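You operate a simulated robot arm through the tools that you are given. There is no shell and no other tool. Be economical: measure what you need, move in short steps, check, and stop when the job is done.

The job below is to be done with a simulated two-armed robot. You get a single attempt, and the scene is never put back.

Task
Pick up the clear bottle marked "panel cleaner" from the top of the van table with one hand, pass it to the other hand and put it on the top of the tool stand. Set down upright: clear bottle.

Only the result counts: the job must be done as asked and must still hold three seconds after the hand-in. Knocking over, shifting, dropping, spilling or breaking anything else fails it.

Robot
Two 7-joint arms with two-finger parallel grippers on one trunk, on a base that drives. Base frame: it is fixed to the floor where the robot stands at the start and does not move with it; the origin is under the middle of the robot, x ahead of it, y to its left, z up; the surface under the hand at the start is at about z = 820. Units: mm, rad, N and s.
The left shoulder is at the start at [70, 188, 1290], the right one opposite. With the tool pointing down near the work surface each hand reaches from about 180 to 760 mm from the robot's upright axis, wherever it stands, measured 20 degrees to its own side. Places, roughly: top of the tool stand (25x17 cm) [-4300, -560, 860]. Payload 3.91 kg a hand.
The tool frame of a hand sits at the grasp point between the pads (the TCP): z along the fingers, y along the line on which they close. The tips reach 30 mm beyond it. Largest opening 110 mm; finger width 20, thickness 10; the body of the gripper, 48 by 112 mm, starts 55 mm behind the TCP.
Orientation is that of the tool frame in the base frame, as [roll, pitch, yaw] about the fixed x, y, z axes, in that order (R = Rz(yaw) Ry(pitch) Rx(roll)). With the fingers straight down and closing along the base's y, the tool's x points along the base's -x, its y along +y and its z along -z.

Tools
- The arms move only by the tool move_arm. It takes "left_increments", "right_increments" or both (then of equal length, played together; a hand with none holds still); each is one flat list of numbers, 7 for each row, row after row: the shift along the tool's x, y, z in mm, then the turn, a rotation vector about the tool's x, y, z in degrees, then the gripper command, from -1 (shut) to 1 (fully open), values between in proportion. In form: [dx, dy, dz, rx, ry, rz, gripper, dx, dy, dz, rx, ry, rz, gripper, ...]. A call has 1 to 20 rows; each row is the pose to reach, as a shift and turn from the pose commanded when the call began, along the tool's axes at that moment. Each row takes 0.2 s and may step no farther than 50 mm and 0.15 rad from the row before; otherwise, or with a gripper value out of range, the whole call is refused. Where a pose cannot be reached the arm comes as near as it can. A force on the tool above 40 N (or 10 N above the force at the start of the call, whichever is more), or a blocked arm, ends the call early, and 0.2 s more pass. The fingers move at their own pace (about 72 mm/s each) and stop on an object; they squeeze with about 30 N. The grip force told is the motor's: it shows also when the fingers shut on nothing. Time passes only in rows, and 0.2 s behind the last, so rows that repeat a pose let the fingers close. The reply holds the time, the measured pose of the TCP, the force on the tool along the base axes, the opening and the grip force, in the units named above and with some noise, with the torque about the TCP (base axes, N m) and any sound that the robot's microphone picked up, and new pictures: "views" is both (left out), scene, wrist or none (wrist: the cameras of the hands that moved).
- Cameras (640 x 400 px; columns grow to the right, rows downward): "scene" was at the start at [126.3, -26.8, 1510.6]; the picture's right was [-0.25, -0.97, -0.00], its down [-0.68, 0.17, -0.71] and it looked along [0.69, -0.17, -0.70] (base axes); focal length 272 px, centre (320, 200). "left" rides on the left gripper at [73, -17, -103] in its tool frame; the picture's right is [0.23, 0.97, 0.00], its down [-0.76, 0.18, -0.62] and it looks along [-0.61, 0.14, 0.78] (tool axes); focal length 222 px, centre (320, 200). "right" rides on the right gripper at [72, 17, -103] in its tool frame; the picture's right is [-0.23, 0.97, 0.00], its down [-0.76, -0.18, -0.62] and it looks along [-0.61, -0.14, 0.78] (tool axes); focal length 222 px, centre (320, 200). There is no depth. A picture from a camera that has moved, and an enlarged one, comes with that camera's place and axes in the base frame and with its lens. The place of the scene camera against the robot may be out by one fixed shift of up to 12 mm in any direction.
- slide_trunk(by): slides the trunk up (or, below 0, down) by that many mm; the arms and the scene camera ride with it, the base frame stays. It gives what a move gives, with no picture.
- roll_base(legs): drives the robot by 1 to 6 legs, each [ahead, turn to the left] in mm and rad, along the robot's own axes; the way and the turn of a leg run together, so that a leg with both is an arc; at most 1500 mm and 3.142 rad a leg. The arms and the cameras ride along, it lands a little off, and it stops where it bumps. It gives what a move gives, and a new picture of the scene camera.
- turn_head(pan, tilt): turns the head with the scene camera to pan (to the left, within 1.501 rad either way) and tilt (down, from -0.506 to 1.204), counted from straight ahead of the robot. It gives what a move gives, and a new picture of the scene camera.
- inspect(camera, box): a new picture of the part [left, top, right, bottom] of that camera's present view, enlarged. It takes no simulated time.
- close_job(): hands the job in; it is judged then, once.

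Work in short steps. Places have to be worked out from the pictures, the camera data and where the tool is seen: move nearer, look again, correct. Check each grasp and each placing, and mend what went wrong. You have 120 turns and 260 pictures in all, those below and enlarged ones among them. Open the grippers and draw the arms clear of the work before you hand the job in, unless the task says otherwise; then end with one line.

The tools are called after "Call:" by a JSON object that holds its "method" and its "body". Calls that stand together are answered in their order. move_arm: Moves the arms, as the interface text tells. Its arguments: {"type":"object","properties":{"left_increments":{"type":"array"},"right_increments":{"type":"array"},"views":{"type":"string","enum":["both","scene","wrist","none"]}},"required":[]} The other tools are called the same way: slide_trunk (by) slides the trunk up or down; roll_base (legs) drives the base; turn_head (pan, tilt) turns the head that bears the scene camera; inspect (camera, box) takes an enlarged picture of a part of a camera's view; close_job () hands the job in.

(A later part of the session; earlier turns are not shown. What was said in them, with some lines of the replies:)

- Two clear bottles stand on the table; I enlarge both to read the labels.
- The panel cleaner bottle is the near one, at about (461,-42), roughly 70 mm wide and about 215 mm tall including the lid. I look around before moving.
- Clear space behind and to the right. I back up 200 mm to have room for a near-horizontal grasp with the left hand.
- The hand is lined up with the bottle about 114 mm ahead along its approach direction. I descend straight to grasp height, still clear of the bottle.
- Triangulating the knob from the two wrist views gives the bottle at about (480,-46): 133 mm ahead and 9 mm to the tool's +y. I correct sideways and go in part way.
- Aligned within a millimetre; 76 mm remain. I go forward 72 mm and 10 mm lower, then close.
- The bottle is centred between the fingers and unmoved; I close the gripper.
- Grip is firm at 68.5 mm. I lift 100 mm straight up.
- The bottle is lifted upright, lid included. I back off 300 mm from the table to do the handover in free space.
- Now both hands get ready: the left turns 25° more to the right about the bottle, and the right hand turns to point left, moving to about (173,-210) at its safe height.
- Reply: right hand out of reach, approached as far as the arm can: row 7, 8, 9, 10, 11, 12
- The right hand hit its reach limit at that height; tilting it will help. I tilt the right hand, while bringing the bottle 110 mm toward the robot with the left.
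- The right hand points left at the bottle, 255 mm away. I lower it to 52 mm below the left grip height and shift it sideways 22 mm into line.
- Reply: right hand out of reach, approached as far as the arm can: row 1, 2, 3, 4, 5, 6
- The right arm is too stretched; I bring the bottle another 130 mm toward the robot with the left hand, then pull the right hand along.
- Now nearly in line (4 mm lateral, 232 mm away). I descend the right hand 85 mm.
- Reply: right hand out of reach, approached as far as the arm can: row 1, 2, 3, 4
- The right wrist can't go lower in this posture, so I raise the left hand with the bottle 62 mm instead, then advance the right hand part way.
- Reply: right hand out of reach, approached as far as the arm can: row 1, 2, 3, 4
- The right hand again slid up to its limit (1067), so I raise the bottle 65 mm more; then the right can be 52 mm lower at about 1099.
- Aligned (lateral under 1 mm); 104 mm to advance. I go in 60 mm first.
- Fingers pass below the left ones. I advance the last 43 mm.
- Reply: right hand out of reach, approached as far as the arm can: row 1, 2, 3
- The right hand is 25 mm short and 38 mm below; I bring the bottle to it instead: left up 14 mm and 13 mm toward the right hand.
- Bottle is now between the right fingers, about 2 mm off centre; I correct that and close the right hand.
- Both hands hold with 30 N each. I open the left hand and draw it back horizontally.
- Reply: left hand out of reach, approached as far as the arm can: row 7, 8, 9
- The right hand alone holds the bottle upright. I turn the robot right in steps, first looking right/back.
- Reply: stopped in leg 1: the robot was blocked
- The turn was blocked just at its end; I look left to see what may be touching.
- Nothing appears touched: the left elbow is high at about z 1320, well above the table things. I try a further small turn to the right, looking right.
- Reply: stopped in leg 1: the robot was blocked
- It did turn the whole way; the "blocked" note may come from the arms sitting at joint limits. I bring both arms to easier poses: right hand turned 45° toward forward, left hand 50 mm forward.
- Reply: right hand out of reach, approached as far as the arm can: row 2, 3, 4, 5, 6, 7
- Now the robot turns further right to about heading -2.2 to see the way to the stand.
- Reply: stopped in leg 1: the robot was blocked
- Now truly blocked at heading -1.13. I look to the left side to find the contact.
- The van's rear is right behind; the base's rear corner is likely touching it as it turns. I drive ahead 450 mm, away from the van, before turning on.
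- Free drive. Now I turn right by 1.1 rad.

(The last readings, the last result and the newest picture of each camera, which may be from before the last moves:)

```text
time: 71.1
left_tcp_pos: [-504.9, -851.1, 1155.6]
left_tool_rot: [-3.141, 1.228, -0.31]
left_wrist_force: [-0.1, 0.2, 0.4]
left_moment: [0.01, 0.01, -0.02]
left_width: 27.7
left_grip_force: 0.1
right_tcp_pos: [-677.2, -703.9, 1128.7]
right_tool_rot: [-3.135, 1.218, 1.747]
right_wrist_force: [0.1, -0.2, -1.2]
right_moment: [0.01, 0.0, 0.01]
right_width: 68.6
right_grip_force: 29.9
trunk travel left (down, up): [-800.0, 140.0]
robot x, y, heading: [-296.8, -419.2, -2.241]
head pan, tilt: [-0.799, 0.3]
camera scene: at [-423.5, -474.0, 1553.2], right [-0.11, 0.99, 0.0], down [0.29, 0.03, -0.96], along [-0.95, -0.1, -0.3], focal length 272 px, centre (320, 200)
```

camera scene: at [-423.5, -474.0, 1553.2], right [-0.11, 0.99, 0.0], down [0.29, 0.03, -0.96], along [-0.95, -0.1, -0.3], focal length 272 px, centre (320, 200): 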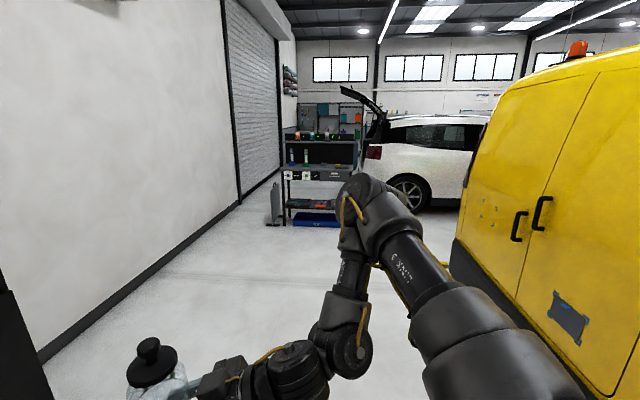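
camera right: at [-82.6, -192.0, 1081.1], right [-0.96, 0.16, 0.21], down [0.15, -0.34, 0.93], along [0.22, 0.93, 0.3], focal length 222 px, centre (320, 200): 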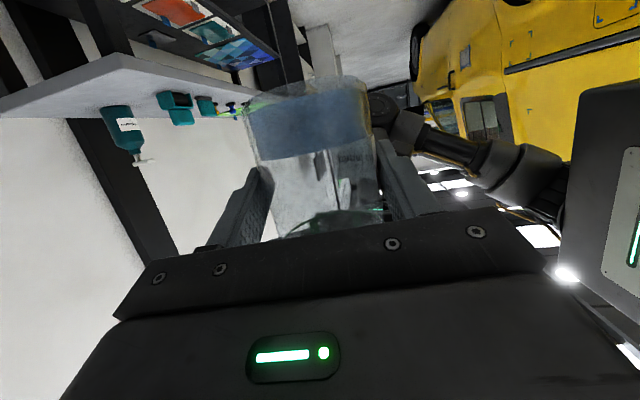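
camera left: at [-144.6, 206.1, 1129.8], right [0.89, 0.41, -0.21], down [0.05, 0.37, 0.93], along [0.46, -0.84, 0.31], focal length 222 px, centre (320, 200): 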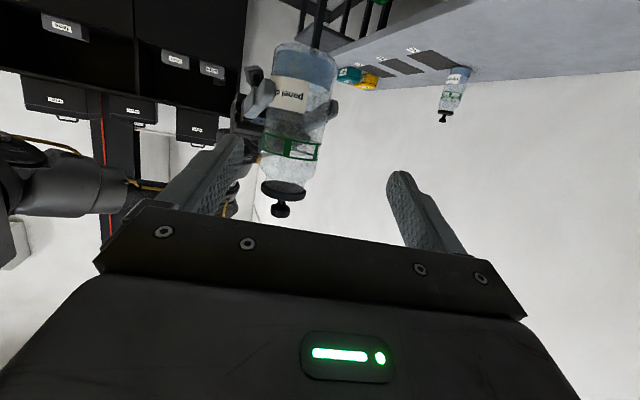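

The tool stand should be near pixel (344,168); I enlarge that region.

Call:
{"method": "inspect", "body": {"camera": "scene", "box": [250, 80, 450, 240]}}

Call:
{"method": "inspect", "body": {"camera": "scene", "box": [310, 130, 390, 190]}}

```text
2.50 times, centred on (350, 160) of scene
camera zoom: at [-423.5, -474.0, 1553.2], right [-0.11, 0.99, 0.0], down [0.29, 0.03, -0.96], along [-0.95, -0.1, -0.3], focal length 679 px, centre (245, 300)
```

zoom: 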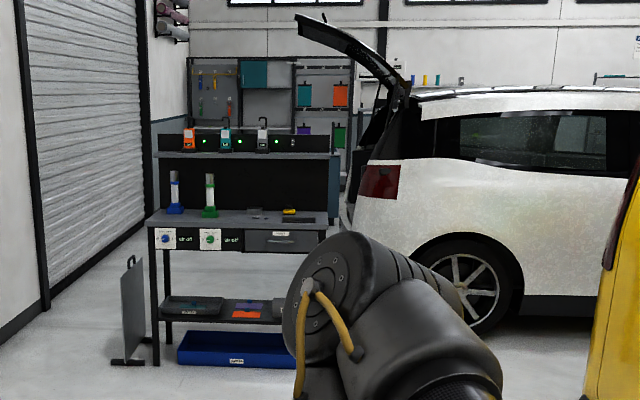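

```text
6.67 times, centred on (350, 160) of scene
camera zoom: at [-423.5, -474.0, 1553.2], right [-0.11, 0.99, 0.0], down [0.29, 0.03, -0.96], along [-0.95, -0.1, -0.3], focal length 1811 px, centre (120, 467)
```

zoom: 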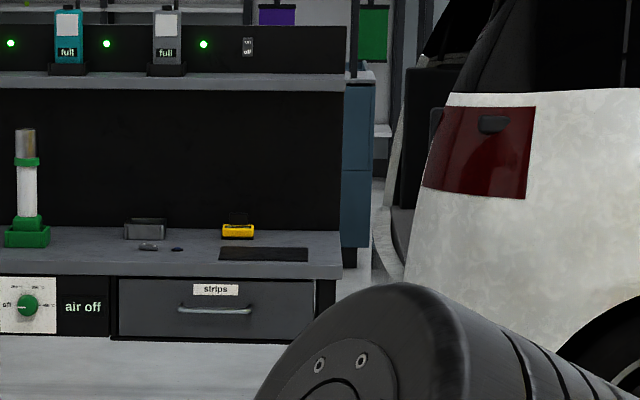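

The bench with a dark mat on its right end matches the given stand place. I turn toward it, aiming for the line y about -660, and drive half-way.

Call:
{"method": "roll_base", "body": {"legs": [[0, -0.805]]}}

Call:
{"method": "turn_head", "body": {"pan": 0.0, "tilt": 0.3}}

```text
time: 73.6
left_tcp_pos: [-755.0, -565.1, 1156.3]
left_tool_rot: [-3.14, 1.227, -1.117]
left_wrist_force: [1.4, 0.0, -0.4]
left_moment: [-0.02, -0.02, 0.02]
left_width: 27.5
left_grip_force: 0.0
right_tcp_pos: [-764.9, -337.9, 1129.0]
right_tool_rot: [-3.134, 1.217, 0.936]
right_wrist_force: [-0.3, 0.1, -1.9]
right_moment: [0.02, 0.02, -0.04]
right_width: 68.4
right_grip_force: 29.9
trunk travel left (down, up): [-800.0, 140.0]
robot x, y, heading: [-298.6, -419.1, -3.048]
head pan, tilt: [-0.799, 0.3]
camera scene: at [-420.6, -368.9, 1553.2], right [0.65, 0.76, 0.0], down [0.23, -0.19, -0.96], along [-0.73, 0.62, -0.3], focal length 272 px, centre (320, 200)
```

scene: 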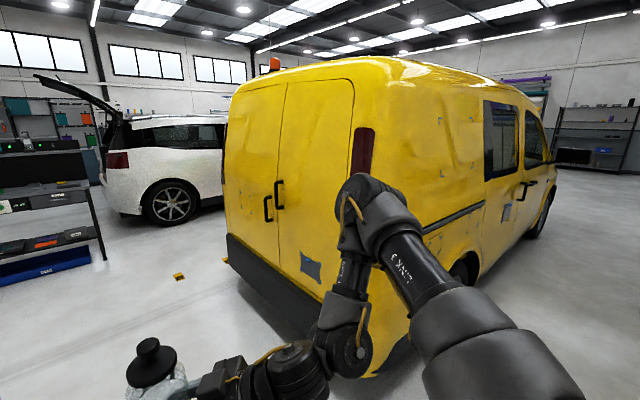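

```text
time: 74.8
left_tcp_pos: [-754.6, -564.6, 1157.3]
left_tool_rot: [-3.139, 1.227, -1.119]
left_wrist_force: [0.1, 0.9, -0.7]
left_moment: [0.0, 0.0, 0.04]
left_width: 27.7
left_grip_force: 0.1
right_tcp_pos: [-766.1, -338.3, 1129.0]
right_tool_rot: [-3.132, 1.216, 0.937]
right_wrist_force: [-0.6, 0.1, -2.0]
right_moment: [0.03, 0.01, 0.02]
right_width: 68.2
right_grip_force: 29.7
trunk travel left (down, up): [-800.0, 140.0]
robot x, y, heading: [-292.5, -415.8, -3.046]
head pan, tilt: [0.0, 0.3]
camera scene: at [-442.7, -437.7, 1553.2], right [-0.09, 1.0, 0.0], down [0.29, 0.03, -0.96], along [-0.95, -0.09, -0.3], focal length 272 px, centre (320, 200)
```

scene: 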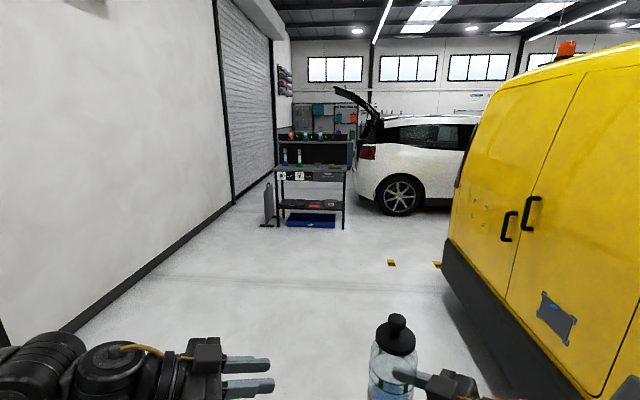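

The lane is clear: the van stays at y>330, and there's a small thing on the floor near (-3150,80), off my path. I drive 2400 mm along this heading.

Call:
{"method": "roll_base", "body": {"legs": [[1200, 0], [1200, 0]]}}

```text
time: 86.6
left_tcp_pos: [-3162.1, -753.3, 1156.9]
left_tool_rot: [-3.141, 1.225, -1.141]
left_wrist_force: [0.1, 0.3, 0.1]
left_moment: [0.0, 0.0, 0.0]
left_width: 27.4
left_grip_force: 0.1
right_tcp_pos: [-3167.2, -528.3, 1130.2]
right_tool_rot: [-3.133, 1.216, 0.917]
right_wrist_force: [-0.6, -0.2, -2.6]
right_moment: [-0.02, -0.02, -0.01]
right_width: 68.2
right_grip_force: 30.0
trunk travel left (down, up): [-800.0, 140.0]
robot x, y, heading: [-2699.6, -617.4, -3.073]
head pan, tilt: [0.0, 0.3]
camera scene: at [-2846.0, -633.5, 1553.3], right [-0.07, 1.0, 0.0], down [0.29, 0.02, -0.96], along [-0.95, -0.07, -0.3], focal length 272 px, centre (320, 200)
```

scene: 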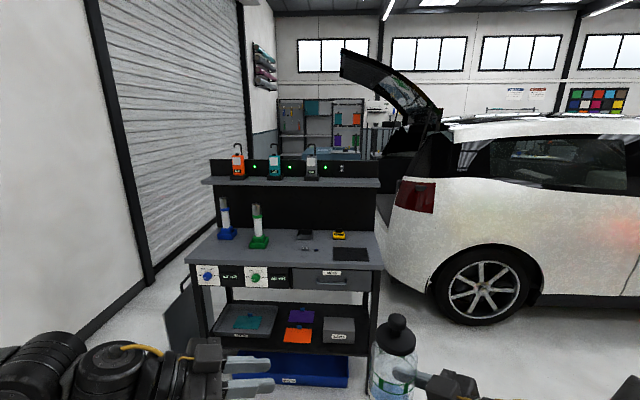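

I enlarge the bench to identify the stand top.

Call:
{"method": "inspect", "body": {"camera": "scene", "box": [180, 130, 400, 300]}}

Call:
{"method": "inspect", "body": {"camera": "scene", "box": [280, 215, 400, 300]}}

```text
2.35 times, centred on (290, 215) of scene
camera zoom: at [-2846.0, -633.5, 1553.3], right [-0.07, 1.0, 0.0], down [0.29, 0.02, -0.96], along [-0.95, -0.07, -0.3], focal length 639 px, centre (391, 165)
```

zoom: 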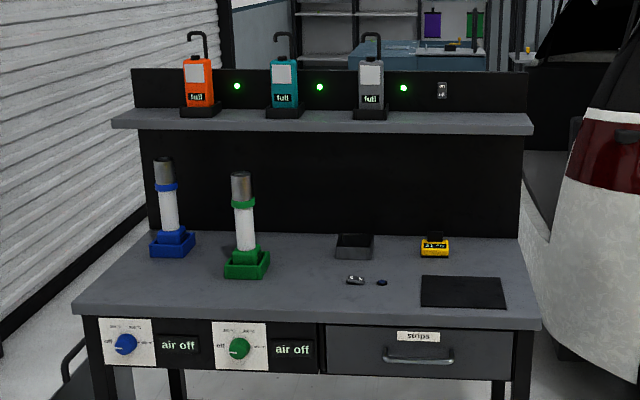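

```text
4.71 times, centred on (340, 258) of scene
camera zoom: at [-2846.0, -633.5, 1553.3], right [-0.07, 1.0, 0.0], down [0.29, 0.02, -0.96], along [-0.95, -0.07, -0.3], focal length 1278 px, centre (226, -71)
```

zoom: 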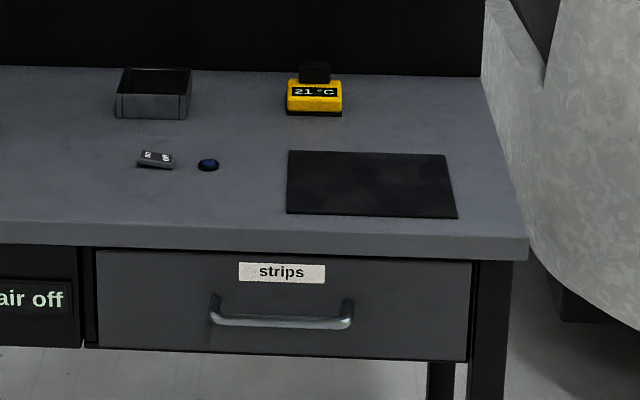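

The dark mat on the right end of this stand is free, and it matches the described place. I square up to heading 180° and drive 800 mm closer.

Call:
{"method": "roll_base", "body": {"legs": [[0, -0.07], [800, 0]]}}

Call:
{"method": "turn_head", "body": {"pan": -0.1, "tilt": 0.8}}

```text
time: 91.3
left_tcp_pos: [-3962.3, -730.0, 1156.6]
left_tool_rot: [-3.141, 1.227, -1.204]
left_wrist_force: [0.0, -0.6, 0.3]
left_moment: [0.0, 0.01, 0.01]
left_width: 27.7
left_grip_force: 0.3
right_tcp_pos: [-3953.4, -503.8, 1129.4]
right_tool_rot: [-3.133, 1.217, 0.858]
right_wrist_force: [-0.3, -0.2, -1.4]
right_moment: [0.03, -0.01, 0.01]
right_width: 68.8
right_grip_force: 30.3
trunk travel left (down, up): [-800.0, 140.0]
robot x, y, heading: [-3493.6, -619.4, -3.129]
head pan, tilt: [0.0, 0.3]
camera scene: at [-3640.0, -629.3, 1553.3], right [-0.01, 1.0, 0.0], down [0.3, 0.0, -0.96], along [-0.96, -0.01, -0.3], focal length 272 px, centre (320, 200)
```

scene: 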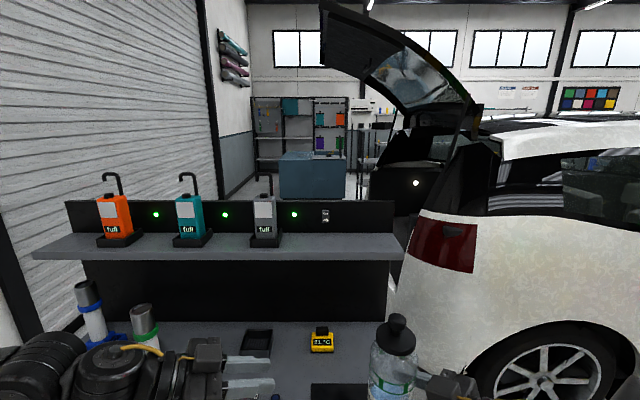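

```text
time: 92.2
left_tcp_pos: [-3962.5, -730.1, 1156.7]
left_tool_rot: [-3.139, 1.226, -1.204]
left_wrist_force: [0.4, 0.4, -0.4]
left_moment: [-0.02, -0.02, -0.01]
left_width: 27.7
left_grip_force: 0.1
right_tcp_pos: [-3953.8, -503.3, 1129.9]
right_tool_rot: [-3.134, 1.215, 0.852]
right_wrist_force: [0.1, -0.1, -2.6]
right_moment: [0.03, -0.01, 0.01]
right_width: 68.1
right_grip_force: 30.2
trunk travel left (down, up): [-800.0, 140.0]
robot x, y, heading: [-3491.8, -618.0, -3.134]
head pan, tilt: [-0.099, 0.799]
camera scene: at [-3627.3, -621.2, 1508.9], right [0.09, 1.0, 0.0], down [0.71, -0.06, -0.7], along [-0.69, 0.06, -0.72], focal length 272 px, centre (320, 200)
```

scene: 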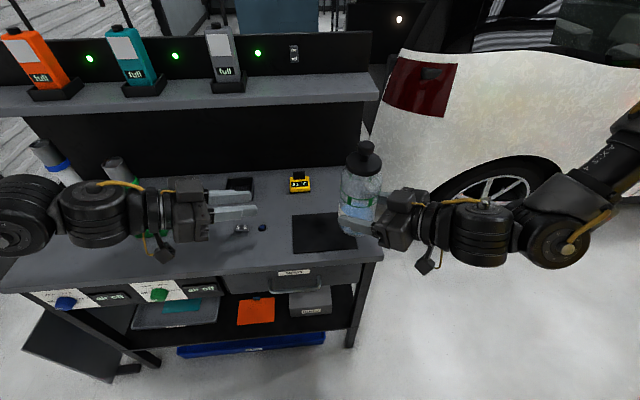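

I enlarge the mat area to measure it exactly.

Call:
{"method": "inspect", "body": {"camera": "scene", "box": [220, 140, 400, 280]}}

Call:
{"method": "inspect", "body": {"camera": "right", "box": [0, 0, 640, 400]}}

Call:
{"method": "inspect", "body": {"camera": "left", "box": [0, 0, 640, 400]}}

```text
2.86 times, centred on (310, 210) of scene
camera zoom: at [-3627.3, -621.2, 1508.9], right [0.09, 1.0, 0.0], down [0.71, -0.06, -0.7], along [-0.69, 0.06, -0.72], focal length 776 px, centre (349, 171)
```

zoom: 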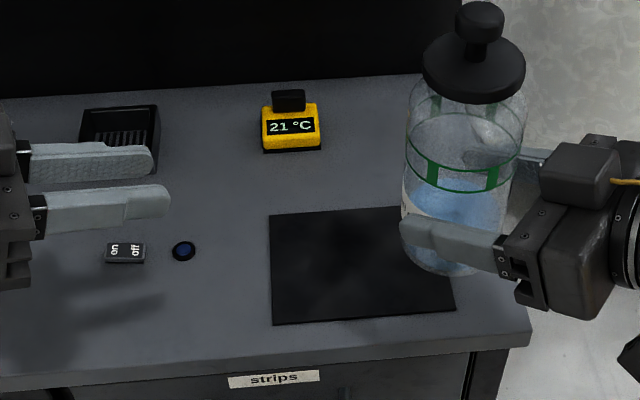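

```text
1.00 times, centred on (320, 200) of right (not enlarged: the box is as wide or as high as the picture)
camera zoom: at [-3861.1, -422.6, 1097.7], right [0.68, -0.7, 0.21], down [0.08, 0.36, 0.93], along [-0.73, -0.61, 0.3], focal length 222 px, centre (320, 200)
```

zoom: 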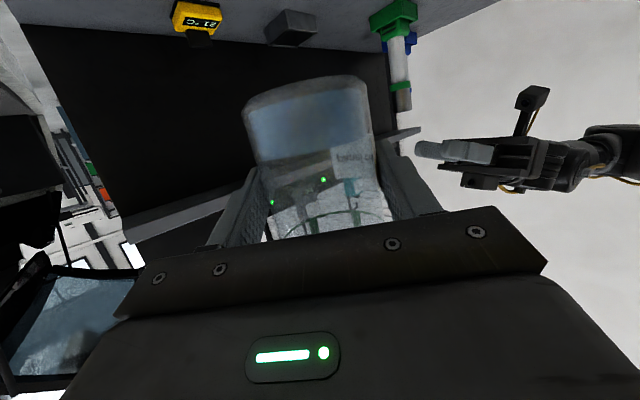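

```text
1.00 times, centred on (320, 200) of left (not enlarged: the box is as wide or as high as the picture)
camera zoom: at [-3904.1, -837.8, 1123.3], right [-0.88, -0.42, -0.21], down [-0.05, -0.37, 0.93], along [-0.47, 0.83, 0.31], focal length 222 px, centre (320, 200)
```

zoom: 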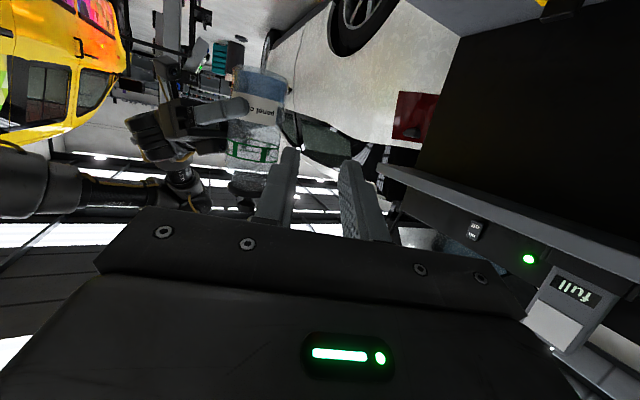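

The mat spans x -4194…-4053, y -660…-477 at z≈855; I aim at about (-4128,-566). First I raise the left hand out of the way, then drive 130 mm closer.

Call:
{"method": "move_arm", "body": {"left_increments": [-37, 0, -13.5, 0, 0, 0, -0.5, -75, 0, -27, 0, 0, 0, -0.5, -113, 0, -41, 0, 0, 0, -0.5, -141, 0, -51, 0, 0, 0, -0.5], "views": "none"}}

Call:
{"method": "roll_base", "body": {"legs": [[130, 0]]}}

```text
time: 93.2
left_tcp_pos: [-3964.0, -728.8, 1306.7]
left_tool_rot: [-3.139, 1.223, -1.201]
left_wrist_force: [-0.5, -0.3, 0.2]
left_moment: [0.0, -0.01, 0.03]
left_width: 27.6
left_grip_force: 0.0
right_tcp_pos: [-3954.3, -502.3, 1128.9]
right_tool_rot: [-3.134, 1.217, 0.853]
right_wrist_force: [0.3, 0.5, -1.1]
right_moment: [0.02, -0.03, 0.03]
right_width: 68.4
right_grip_force: 29.5
trunk travel left (down, up): [-800.0, 140.0]
robot x, y, heading: [-3494.9, -621.8, -3.132]
head pan, tilt: [-0.099, 0.799]
```

```text
time: 94.5
left_tcp_pos: [-4090.5, -728.7, 1307.6]
left_tool_rot: [3.14, 1.229, -1.209]
left_wrist_force: [-0.2, 0.6, -0.2]
left_moment: [-0.03, 0.07, 0.0]
left_width: 27.7
left_grip_force: 0.1
right_tcp_pos: [-4080.4, -503.3, 1129.9]
right_tool_rot: [-3.132, 1.216, 0.854]
right_wrist_force: [0.5, -0.3, -0.7]
right_moment: [0.03, -0.01, -0.05]
right_width: 68.2
right_grip_force: 29.9
trunk travel left (down, up): [-800.0, 140.0]
robot x, y, heading: [-3623.3, -621.6, -3.133]
head pan, tilt: [-0.099, 0.799]
camera scene: at [-3753.8, -622.1, 1509.1], right [0.09, 1.0, 0.0], down [0.71, -0.07, -0.7], along [-0.69, 0.06, -0.72], focal length 272 px, centre (320, 200)
```

scene: 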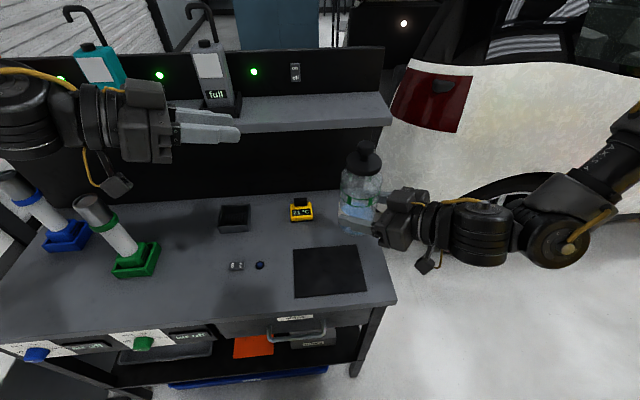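

The mat re-measures at centre (-4121,-573). I move the bottle over it with the arm at the present height.

Call:
{"method": "move_arm", "body": {"right_increments": [-7.6, 1.8, 21, 0, 0, 0, -1, -15.3, 3.5, 42, 0, 0, 0, -1, -22.9, 5.3, 63, 0, 0, 0, -1, -22.9, 5.3, 63, 0, 0, 0, -1], "views": "both"}}

```text
time: 95.5
left_tcp_pos: [-4090.9, -728.3, 1308.0]
left_tool_rot: [3.141, 1.226, -1.209]
left_wrist_force: [0.5, 0.7, 0.1]
left_moment: [0.01, 0.04, -0.01]
left_width: 27.5
left_grip_force: 0.1
right_tcp_pos: [-4121.9, -544.2, 1144.4]
right_tool_rot: [-3.134, 1.216, 0.852]
right_wrist_force: [0.3, 0.4, -1.5]
right_moment: [0.0, -0.05, 0.01]
right_width: 68.1
right_grip_force: 29.8
right hand out of reach, approached as far as the arm can: row 1, 2, 3, 4
trunk travel left (down, up): [-800.0, 140.0]
robot x, y, heading: [-3623.8, -623.0, -3.135]
head pan, tilt: [-0.099, 0.799]
camera scene: at [-3754.3, -621.2, 1509.0], right [0.09, 1.0, 0.0], down [0.71, -0.07, -0.7], along [-0.69, 0.06, -0.72], focal length 272 px, centre (320, 200)
camera right: at [-4028.7, -463.9, 1112.0], right [0.68, -0.71, 0.21], down [0.08, 0.36, 0.93], along [-0.73, -0.61, 0.3], focal length 222 px, centre (320, 200)
```

scene: 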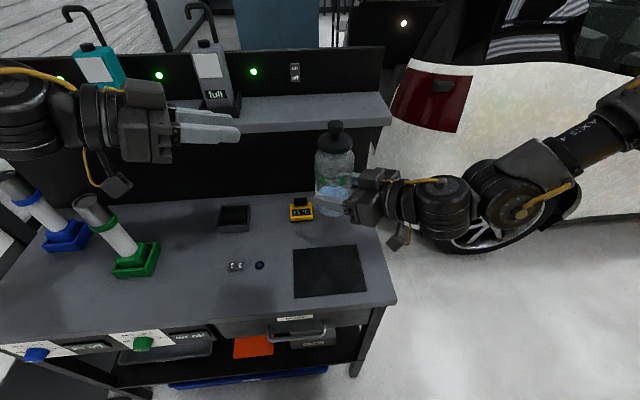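
right: 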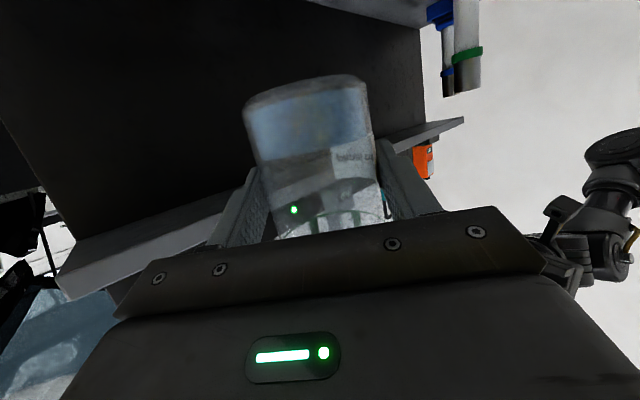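

The wrist camera box hangs about 58 mm below the grasp point, while the bottle is gripped only ~52 mm above its base. So I must place with the hand pointing straight ahead, letting that box overhang the stand's front edge. I back up 220 mm and then extend and turn the hand forward.

Call:
{"method": "roll_base", "body": {"legs": [[-220, 0]]}}

Call:
{"method": "move_arm", "body": {"right_increments": [0, 0, 0, 7, 0, 2.6, -1, -11, -15, 25, 7, 0, 2.6, -1, -11, -15, 25, 14.1, 0, 5.1, -1, -22, -30, 50, 14.1, 0, 5.1, -1, -22, -30, 50, 21.1, 0, 7.7, -1, -33, -60, 75, 21.1, 0, 7.7, -1, -33, -60, 75, 28.2, 0, 10.3, -1, -33, -60, 75, 35.2, 0, 12.8, -1, -33, -60, 75, 42.3, 0, 15.4, -1, -33, -60, 75, 46, 0, 16.8, -1, -33, -60, 75, 46, 0, 16.8, -1], "views": "scene"}}

```text
time: 97.2
left_tcp_pos: [-3875.9, -726.7, 1306.2]
left_tool_rot: [-3.137, 1.226, -1.204]
left_wrist_force: [0.4, -1.2, -0.4]
left_moment: [0.0, -0.01, 0.02]
left_width: 27.4
left_grip_force: 0.1
right_tcp_pos: [-3905.7, -542.3, 1142.4]
right_tool_rot: [-3.138, 1.215, 0.848]
right_wrist_force: [-1.0, 1.0, -1.4]
right_moment: [0.0, -0.05, 0.0]
right_width: 68.2
right_grip_force: 30.0
trunk travel left (down, up): [-800.0, 140.0]
robot x, y, heading: [-3406.4, -619.1, -3.139]
head pan, tilt: [-0.099, 0.799]
camera scene: at [-3538.9, -620.3, 1508.7], right [0.09, 1.0, 0.0], down [0.71, -0.07, -0.7], along [-0.69, 0.07, -0.72], focal length 272 px, centre (320, 200)
```

scene: 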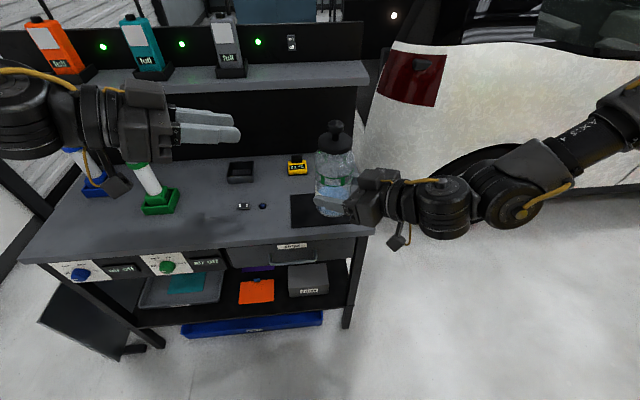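

```text
time: 99.6
left_tcp_pos: [-3873.9, -725.7, 1306.4]
left_tool_rot: [-3.14, 1.227, -1.209]
left_wrist_force: [0.6, 0.5, 0.1]
left_moment: [0.01, 0.02, 0.01]
left_width: 27.6
left_grip_force: 0.2
right_tcp_pos: [-4005.0, -458.5, 1194.1]
right_tool_rot: [-3.14, 1.219, 0.209]
right_wrist_force: [-0.3, 0.1, -2.4]
right_moment: [0.0, 0.02, -0.01]
right_width: 68.2
right_grip_force: 29.6
right hand out of reach, approached as far as the arm can: row 1, 2, 3, 4, 5, 6, 7, 8, 9, 10, 11
trunk travel left (down, up): [-800.0, 140.0]
robot x, y, heading: [-3404.6, -623.9, -3.138]
head pan, tilt: [-0.099, 0.799]
camera scene: at [-3537.1, -620.3, 1508.9], right [0.09, 1.0, 0.0], down [0.71, -0.07, -0.7], along [-0.69, 0.07, -0.72], focal length 272 px, centre (320, 200)
```

scene: 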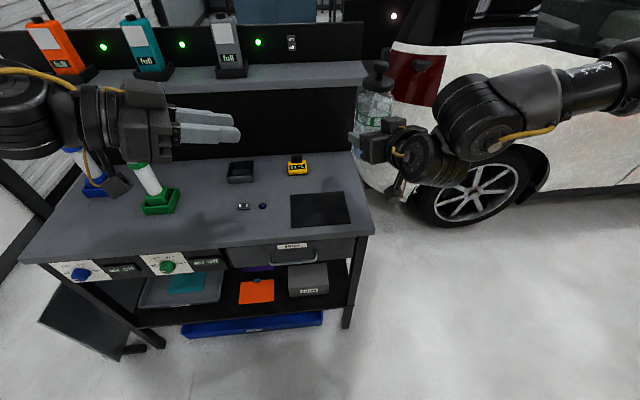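

The hand now points nearly straight ahead (12° to the left). I shift the bottle 99 mm to the left (base -y) with the arm.

Call:
{"method": "move_arm", "body": {"right_increments": [-2.3, 32, 6.4, 0, 0, 0, -1, -4.7, 65, 12.9, 0, 0, 0, -1, -7, 96.8, 19.3, 0, 0, 0, -1, -7, 96.8, 19.3, 0, 0, 0, -1], "views": "scene"}}

```text
time: 100.6
left_tcp_pos: [-3873.8, -725.4, 1306.9]
left_tool_rot: [-3.138, 1.227, -1.208]
left_wrist_force: [-0.1, 1.0, 0.9]
left_moment: [-0.03, 0.03, 0.0]
left_width: 27.6
left_grip_force: 0.0
right_tcp_pos: [-4004.8, -458.5, 1194.8]
right_tool_rot: [-3.139, 1.221, 0.211]
right_wrist_force: [0.1, -0.1, -1.8]
right_moment: [0.01, -0.05, -0.01]
right_width: 68.1
right_grip_force: 29.9
right hand out of reach, approached as far as the arm can: row 1, 2, 3, 4
trunk travel left (down, up): [-800.0, 140.0]
robot x, y, heading: [-3404.0, -623.3, -3.142]
head pan, tilt: [-0.099, 0.799]
camera scene: at [-3537.3, -620.3, 1508.9], right [0.09, 1.0, 0.0], down [0.71, -0.07, -0.7], along [-0.69, 0.07, -0.72], focal length 272 px, centre (320, 200)
```

scene: 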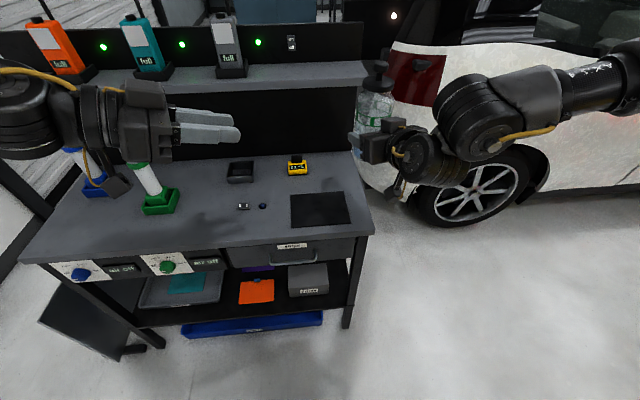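

The arm is at its limit that way, so I shift the robot itself: back 250 mm, then an S-curve 99 mm to the left.

Call:
{"method": "roll_base", "body": {"legs": [[-250, 0], [170, 0.6], [170, -0.6]]}}

```text
time: 105.7
left_tcp_pos: [-3938.0, -835.0, 1307.0]
left_tool_rot: [-3.141, 1.229, -1.195]
left_wrist_force: [-0.2, 1.1, -0.8]
left_moment: [-0.02, -0.02, 0.03]
left_width: 27.6
left_grip_force: 0.1
right_tcp_pos: [-4073.4, -568.4, 1194.8]
right_tool_rot: [-3.138, 1.219, 0.226]
right_wrist_force: [-0.9, -0.1, -0.8]
right_moment: [-0.01, -0.05, -0.01]
right_width: 68.3
right_grip_force: 29.9
trunk travel left (down, up): [-800.0, 140.0]
robot x, y, heading: [-3469.6, -721.5, -3.119]
head pan, tilt: [-0.099, 0.799]
camera scene: at [-3602.9, -723.9, 1509.0], right [0.08, 1.0, 0.0], down [0.71, -0.06, -0.7], along [-0.7, 0.06, -0.72], focal length 272 px, centre (320, 200)
```

scene: 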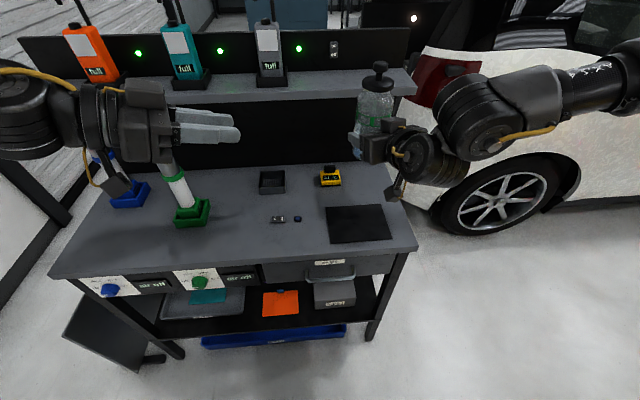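

The bottle axis is at about (-4085,-571), the mat centre at about (-4128,-567). I go 20 mm ahead and lower the trunk 230 mm.

Call:
{"method": "roll_base", "body": {"legs": [[20, 0]]}}

Call:
{"method": "slide_trunk", "body": {"by": -230}}

Call:
{"method": "turn_head", "body": {"pan": -0.2, "tilt": 0.7}}

Call:
{"method": "inspect", "body": {"camera": "scene", "box": [240, 120, 480, 280]}}

```text
time: 106.5
left_tcp_pos: [-3953.9, -832.6, 1308.6]
left_tool_rot: [3.13, 1.227, -1.203]
left_wrist_force: [0.0, -0.4, 1.0]
left_moment: [-0.04, 0.01, 0.05]
left_width: 27.5
left_grip_force: 0.1
right_tcp_pos: [-4088.8, -567.3, 1196.2]
right_tool_rot: [-3.138, 1.223, 0.227]
right_wrist_force: [-1.2, -0.5, -1.8]
right_moment: [-0.03, 0.04, -0.02]
right_width: 68.5
right_grip_force: 30.2
trunk travel left (down, up): [-800.0, 140.0]
robot x, y, heading: [-3489.5, -724.3, -3.124]
head pan, tilt: [-0.099, 0.799]
camera scene: at [-3618.0, -722.9, 1509.5], right [0.08, 1.0, 0.0], down [0.71, -0.06, -0.7], along [-0.7, 0.06, -0.71], focal length 272 px, centre (320, 200)
```

scene: 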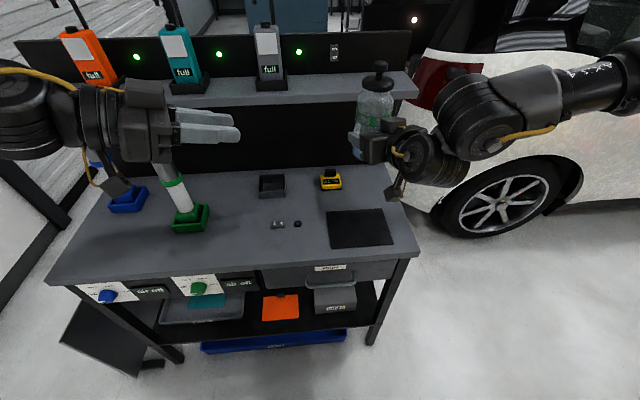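

```text
time: 108.9
left_tcp_pos: [-3957.9, -834.4, 1077.8]
left_tool_rot: [3.141, 1.227, -1.193]
left_wrist_force: [-1.1, 0.7, 0.1]
left_moment: [0.01, -0.03, -0.02]
left_width: 27.5
left_grip_force: 0.0
right_tcp_pos: [-4092.8, -568.2, 963.8]
right_tool_rot: [-3.139, 1.22, 0.225]
right_wrist_force: [0.7, 0.5, -1.4]
right_moment: [0.02, -0.03, -0.01]
right_width: 68.3
right_grip_force: 29.9
trunk travel left (down, up): [-570.0, 370.0]
robot x, y, heading: [-3488.5, -723.6, -3.122]
head pan, tilt: [-0.099, 0.799]
```

```text
time: 109.6
left_tcp_pos: [-3959.1, -832.7, 1076.9]
left_tool_rot: [-3.139, 1.227, -1.193]
left_wrist_force: [0.4, -0.6, 1.2]
left_moment: [-0.04, 0.01, -0.01]
left_width: 27.4
left_grip_force: 0.0
right_tcp_pos: [-4092.6, -566.9, 965.0]
right_tool_rot: [-3.139, 1.22, 0.226]
right_wrist_force: [-0.6, 0.1, -1.5]
right_moment: [0.03, -0.01, 0.02]
right_width: 68.2
right_grip_force: 29.9
trunk travel left (down, up): [-570.0, 370.0]
robot x, y, heading: [-3490.3, -726.0, -3.124]
head pan, tilt: [-0.201, 0.7]
camera scene: at [-3626.6, -714.7, 1287.1], right [0.18, 0.98, 0.0], down [0.63, -0.12, -0.76], along [-0.75, 0.14, -0.64], focal length 272 px, centre (320, 200)
```

scene: 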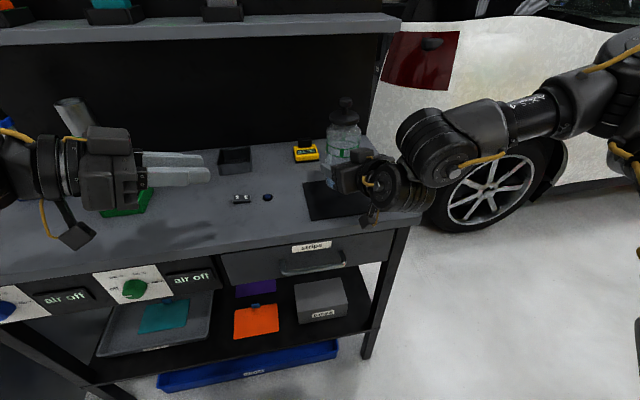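

```text
2.50 times, centred on (360, 200) of scene
camera zoom: at [-3626.6, -714.7, 1287.1], right [0.18, 0.98, 0.0], down [0.63, -0.12, -0.76], along [-0.75, 0.14, -0.64], focal length 679 px, centre (220, 200)
```

zoom: 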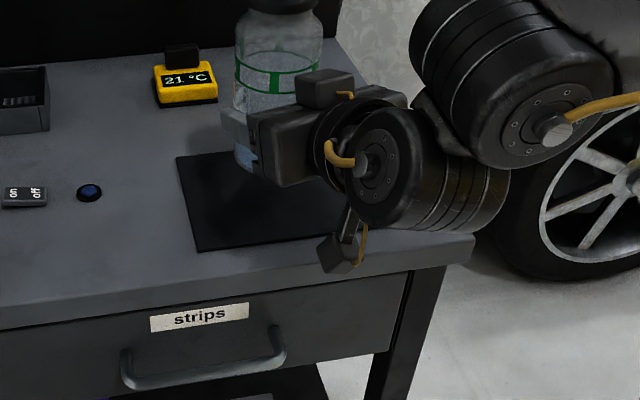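

The bottle is above the mat with the base at roughly 912; the camera box hangs in front of the stand's edge. I lower the trunk 42 mm and look.

Call:
{"method": "slide_trunk", "body": {"by": -42}}

Call:
{"method": "inspect", "body": {"camera": "scene", "box": [280, 80, 460, 250]}}

Call:
{"method": "inspect", "body": {"camera": "right", "box": [0, 0, 640, 400]}}

Call:
{"method": "inspect", "body": {"camera": "left", "box": [0, 0, 640, 400]}}

```text
time: 110.4
left_tcp_pos: [-3958.2, -833.6, 1035.4]
left_tool_rot: [-3.14, 1.227, -1.195]
left_wrist_force: [0.8, -0.6, -0.8]
left_moment: [0.01, 0.01, -0.02]
left_width: 27.4
left_grip_force: 0.0
right_tcp_pos: [-4092.8, -568.5, 921.4]
right_tool_rot: [-3.138, 1.219, 0.226]
right_wrist_force: [0.3, 0.6, -2.0]
right_moment: [0.0, -0.02, -0.01]
right_width: 68.1
right_grip_force: 29.5
trunk travel left (down, up): [-528.0, 412.0]
robot x, y, heading: [-3493.0, -722.7, -3.125]
head pan, tilt: [-0.201, 0.7]
```

```text
2.35 times, centred on (370, 165) of scene
camera zoom: at [-3626.2, -714.6, 1245.1], right [0.18, 0.98, 0.0], down [0.63, -0.12, -0.76], along [-0.75, 0.14, -0.64], focal length 639 px, centre (202, 282)
```

zoom: 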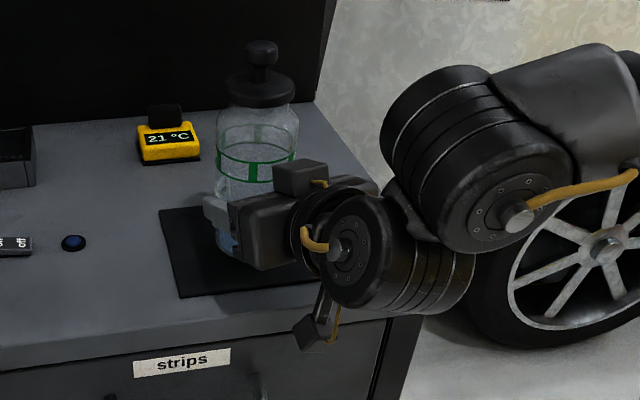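

```text
1.00 times, centred on (320, 200) of right (not enlarged: the box is as wide or as high as the picture)
camera zoom: at [-3970.1, -557.5, 890.6], right [0.14, -0.97, 0.21], down [0.28, 0.24, 0.93], along [-0.95, -0.07, 0.3], focal length 222 px, centre (320, 200)
```

zoom: 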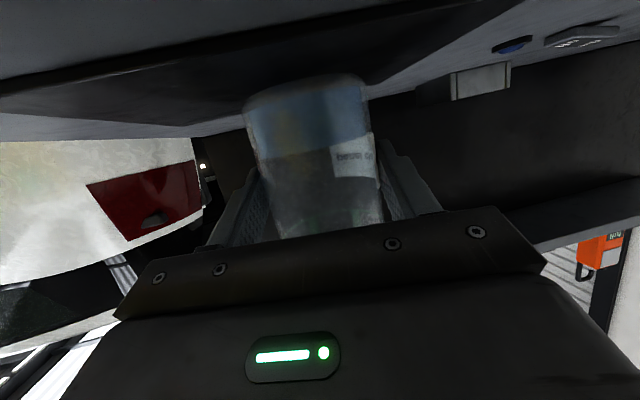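

```text
1.00 times, centred on (320, 200) of left (not enlarged: the box is as wide or as high as the picture)
camera zoom: at [-3899.1, -941.1, 1001.7], right [-0.88, -0.43, -0.21], down [-0.04, -0.37, 0.93], along [-0.48, 0.82, 0.31], focal length 222 px, centre (320, 200)
```

zoom: 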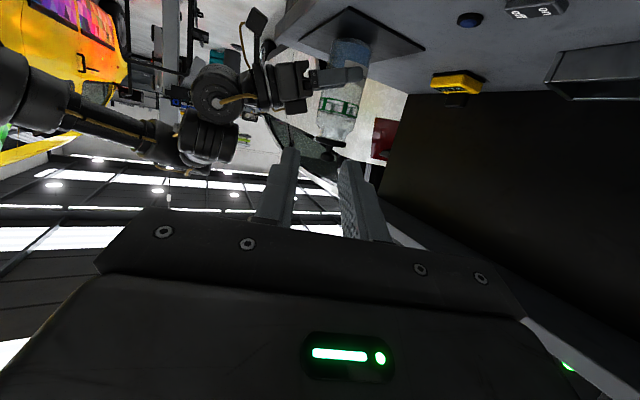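

The left wrist camera sees the bottle base beside the mat; I enlarge to judge the gap.

Call:
{"method": "inspect", "body": {"camera": "left", "box": [230, 0, 430, 130]}}

```text
3.08 times, centred on (330, 65) of left
camera zoom: at [-3899.1, -941.1, 1001.7], right [-0.88, -0.43, -0.21], down [-0.04, -0.37, 0.93], along [-0.48, 0.82, 0.31], focal length 684 px, centre (289, 615)
```

zoom: 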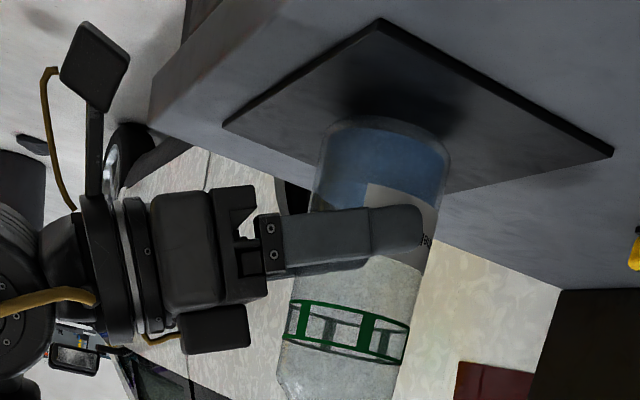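

The base is within about 5–10 mm of the mat and the camera box clears the front edge. I lower in small steps, watching the force.

Call:
{"method": "slide_trunk", "body": {"by": -4}}

Call:
{"method": "slide_trunk", "body": {"by": -2}}

Call:
{"method": "inspect", "body": {"camera": "left", "box": [230, 0, 430, 130]}}

```text
time: 111.0
left_tcp_pos: [-3959.5, -833.1, 1031.5]
left_tool_rot: [-3.141, 1.229, -1.194]
left_wrist_force: [0.9, 0.5, 0.1]
left_moment: [-0.01, -0.02, 0.01]
left_width: 27.5
left_grip_force: 0.1
right_tcp_pos: [-4093.2, -568.9, 917.7]
right_tool_rot: [-3.139, 1.22, 0.225]
right_wrist_force: [-0.5, 0.1, -1.3]
right_moment: [0.0, 0.0, 0.0]
right_width: 68.5
right_grip_force: 30.3
trunk travel left (down, up): [-524.0, 416.0]
robot x, y, heading: [-3486.7, -726.0, -3.123]
head pan, tilt: [-0.201, 0.7]
```

```text
time: 111.5
left_tcp_pos: [-3958.5, -833.4, 1028.4]
left_tool_rot: [-3.141, 1.227, -1.196]
left_wrist_force: [-0.9, 0.9, 0.4]
left_moment: [-0.02, -0.02, 0.02]
left_width: 27.3
left_grip_force: 0.1
right_tcp_pos: [-4093.2, -567.8, 916.3]
right_tool_rot: [-3.14, 1.221, 0.223]
right_wrist_force: [-0.8, -0.8, 3.9]
right_moment: [-0.01, 0.18, 0.01]
right_width: 68.2
right_grip_force: 29.6
trunk travel left (down, up): [-522.0, 418.0]
robot x, y, heading: [-3489.0, -721.9, -3.124]
head pan, tilt: [-0.201, 0.7]
```

```text
3.08 times, centred on (330, 65) of left
camera zoom: at [-3898.9, -941.2, 995.8], right [-0.88, -0.43, -0.21], down [-0.04, -0.37, 0.93], along [-0.48, 0.82, 0.31], focal length 684 px, centre (289, 615)
```

zoom: 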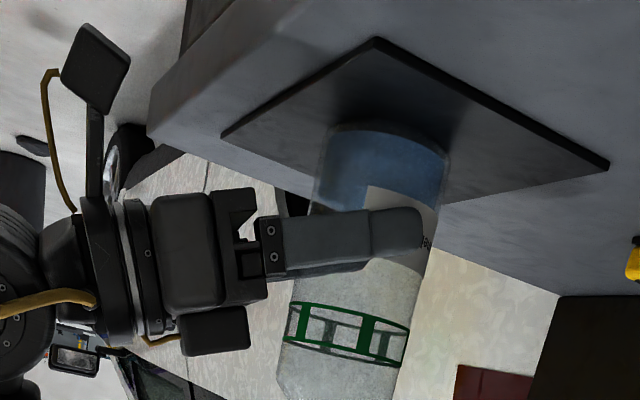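

Contact force of ~5 N under the bottle, at its far rim, so it is slightly tilted. One more millimetre seats it.

Call:
{"method": "slide_trunk", "body": {"by": -1}}

```text
time: 112.0
left_tcp_pos: [-3958.4, -834.5, 1028.4]
left_tool_rot: [3.14, 1.227, -1.198]
left_wrist_force: [-0.5, 0.7, 0.3]
left_moment: [-0.01, 0.0, 0.02]
left_width: 27.7
left_grip_force: 0.0
right_tcp_pos: [-4093.5, -568.3, 918.1]
right_tool_rot: [-3.14, 1.221, 0.225]
right_wrist_force: [-4.0, 1.7, 13.4]
right_moment: [0.02, 0.05, 0.06]
right_width: 68.1
right_grip_force: 29.9
trunk travel left (down, up): [-521.0, 419.0]
robot x, y, heading: [-3486.6, -723.3, -3.124]
head pan, tilt: [-0.201, 0.7]
```

Seated (15 N, nearly no moment). I open the right gripper gradually.

Call:
{"method": "move_arm", "body": {"right_increments": [0, 0, 0, 0, 0, 0, 0.1, 0, 0, 0, 0, 0, 0, 0.35, 0, 0, 0, 0, 0, 0, 0.7, 0, 0, 0, 0, 0, 0, 1, 0, 0, 0, 0, 0, 0, 1], "views": "both"}}

Call:
{"method": "inspect", "body": {"camera": "left", "box": [230, 0, 430, 130]}}

```text
time: 113.2
left_tcp_pos: [-3958.7, -833.8, 1028.3]
left_tool_rot: [-3.141, 1.226, -1.193]
left_wrist_force: [0.0, 0.9, 0.2]
left_moment: [0.02, 0.01, 0.01]
left_width: 27.3
left_grip_force: 0.1
right_tcp_pos: [-4092.8, -569.1, 915.0]
right_tool_rot: [-3.137, 1.22, 0.225]
right_wrist_force: [-0.5, 0.0, -0.1]
right_moment: [-0.02, 0.03, 0.03]
right_width: 109.9
right_grip_force: 0.0
trunk travel left (down, up): [-521.0, 419.0]
robot x, y, heading: [-3488.2, -722.6, -3.126]
head pan, tilt: [-0.201, 0.7]
camera scene: at [-3626.3, -714.7, 1238.1], right [0.18, 0.98, 0.0], down [0.63, -0.12, -0.76], along [-0.75, 0.14, -0.64], focal length 272 px, centre (320, 200)
camera right: at [-3970.2, -557.5, 883.5], right [0.14, -0.97, 0.21], down [0.28, 0.24, 0.93], along [-0.95, -0.07, 0.3], focal length 222 px, centre (320, 200)
```

scene: 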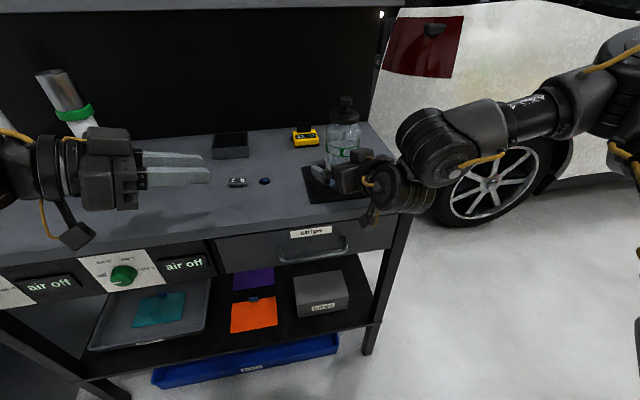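
right: 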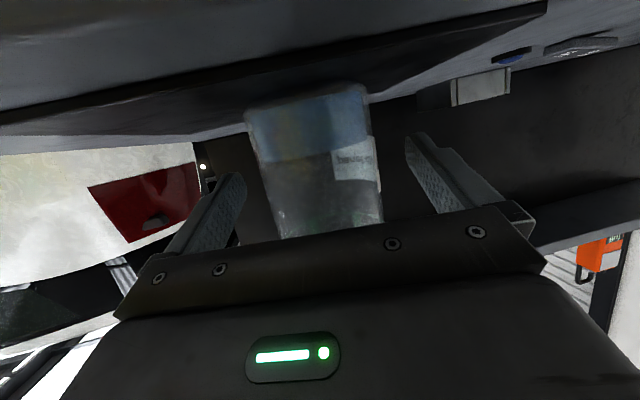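

```text
3.08 times, centred on (330, 65) of left
camera zoom: at [-3899.2, -941.2, 994.6], right [-0.88, -0.43, -0.21], down [-0.04, -0.37, 0.93], along [-0.48, 0.82, 0.31], focal length 684 px, centre (289, 615)
```

zoom: 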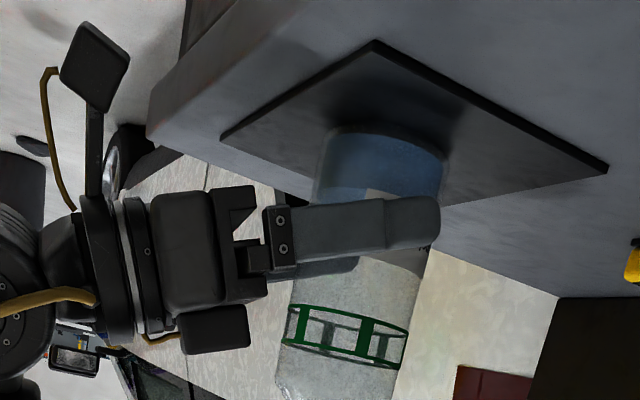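

The bottle stands upright, centred between the open fingers. I back the robot with a slight right turn so that the fingers slide off along their own direction, then back further.

Call:
{"method": "roll_base", "body": {"legs": [[-60, -0.02], [-240, 0]]}}

Call:
{"method": "inspect", "body": {"camera": "scene", "box": [200, 40, 480, 220]}}

```text
time: 115.5
left_tcp_pos: [-3657.3, -825.1, 1028.2]
left_tool_rot: [3.14, 1.228, -1.217]
left_wrist_force: [0.3, 0.3, 0.6]
left_moment: [-0.02, -0.03, 0.01]
left_width: 27.6
left_grip_force: 0.0
right_tcp_pos: [-3786.4, -556.9, 916.3]
right_tool_rot: [-3.138, 1.22, 0.205]
right_wrist_force: [-0.3, 1.1, -0.1]
right_moment: [0.04, -0.02, -0.01]
right_width: 109.9
right_grip_force: 0.1
trunk travel left (down, up): [-521.0, 419.0]
robot x, y, heading: [-3185.9, -722.7, 3.137]
head pan, tilt: [-0.201, 0.7]
camera scene: at [-3322.6, -711.9, 1238.2], right [0.2, 0.98, 0.0], down [0.63, -0.13, -0.77], along [-0.75, 0.15, -0.64], focal length 272 px, centre (320, 200)
```

scene: 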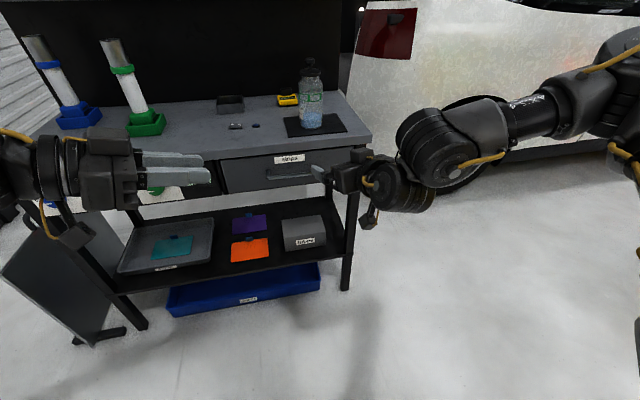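

```text
2.22 times, centred on (340, 130) of scene
camera zoom: at [-3322.6, -711.9, 1238.2], right [0.2, 0.98, 0.0], down [0.63, -0.13, -0.77], along [-0.75, 0.15, -0.64], focal length 604 px, centre (276, 356)
```

zoom: 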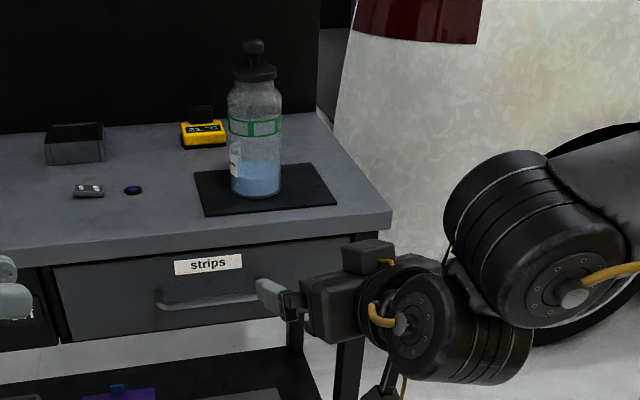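

The bottle stands upright on the mat of the stand and nothing else was disturbed. I open the left gripper as well before handing in.

Call:
{"method": "move_arm", "body": {"left_increments": [0, 0, 0, 0, 0, 0, 0.3, 0, 0, 0, 0, 0, 0, 1, 0, 0, 0, 0, 0, 0, 1, 0, 0, 0, 0, 0, 0, 1], "views": "scene"}}

```text
time: 116.5
left_tcp_pos: [-3657.5, -824.2, 1027.4]
left_tool_rot: [-3.141, 1.228, -1.216]
left_wrist_force: [0.6, -0.1, -0.4]
left_moment: [0.0, -0.01, -0.01]
left_width: 109.8
left_grip_force: 0.0
right_tcp_pos: [-3786.2, -556.2, 915.7]
right_tool_rot: [-3.14, 1.22, 0.206]
right_wrist_force: [0.1, 0.2, -0.2]
right_moment: [0.0, -0.02, -0.02]
right_width: 110.1
right_grip_force: 0.1
trunk travel left (down, up): [-521.0, 419.0]
robot x, y, heading: [-3185.3, -721.4, 3.141]
head pan, tilt: [-0.201, 0.7]
camera scene: at [-3323.3, -712.0, 1238.1], right [0.2, 0.98, 0.0], down [0.63, -0.13, -0.76], along [-0.75, 0.15, -0.64], focal length 272 px, centre (320, 200)
```

scene: 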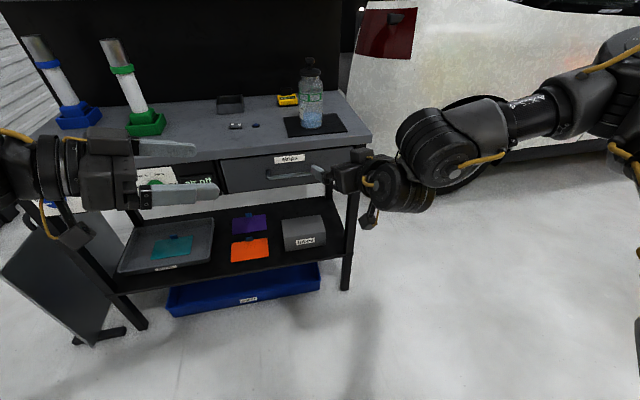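

Both grippers are open, the arms are clear and the bottle stands firmly; I hand in.

Call:
{"method": "close_job", "body": {}}

```text
The job is handed in.
```

I picked up the "panel cleaner" bottle with the left hand, passed it to the right, and set it upright on the mat on the tool stand. The mat's centre is about 18 cm nearer than the listed stand position, so I took that position as rough.
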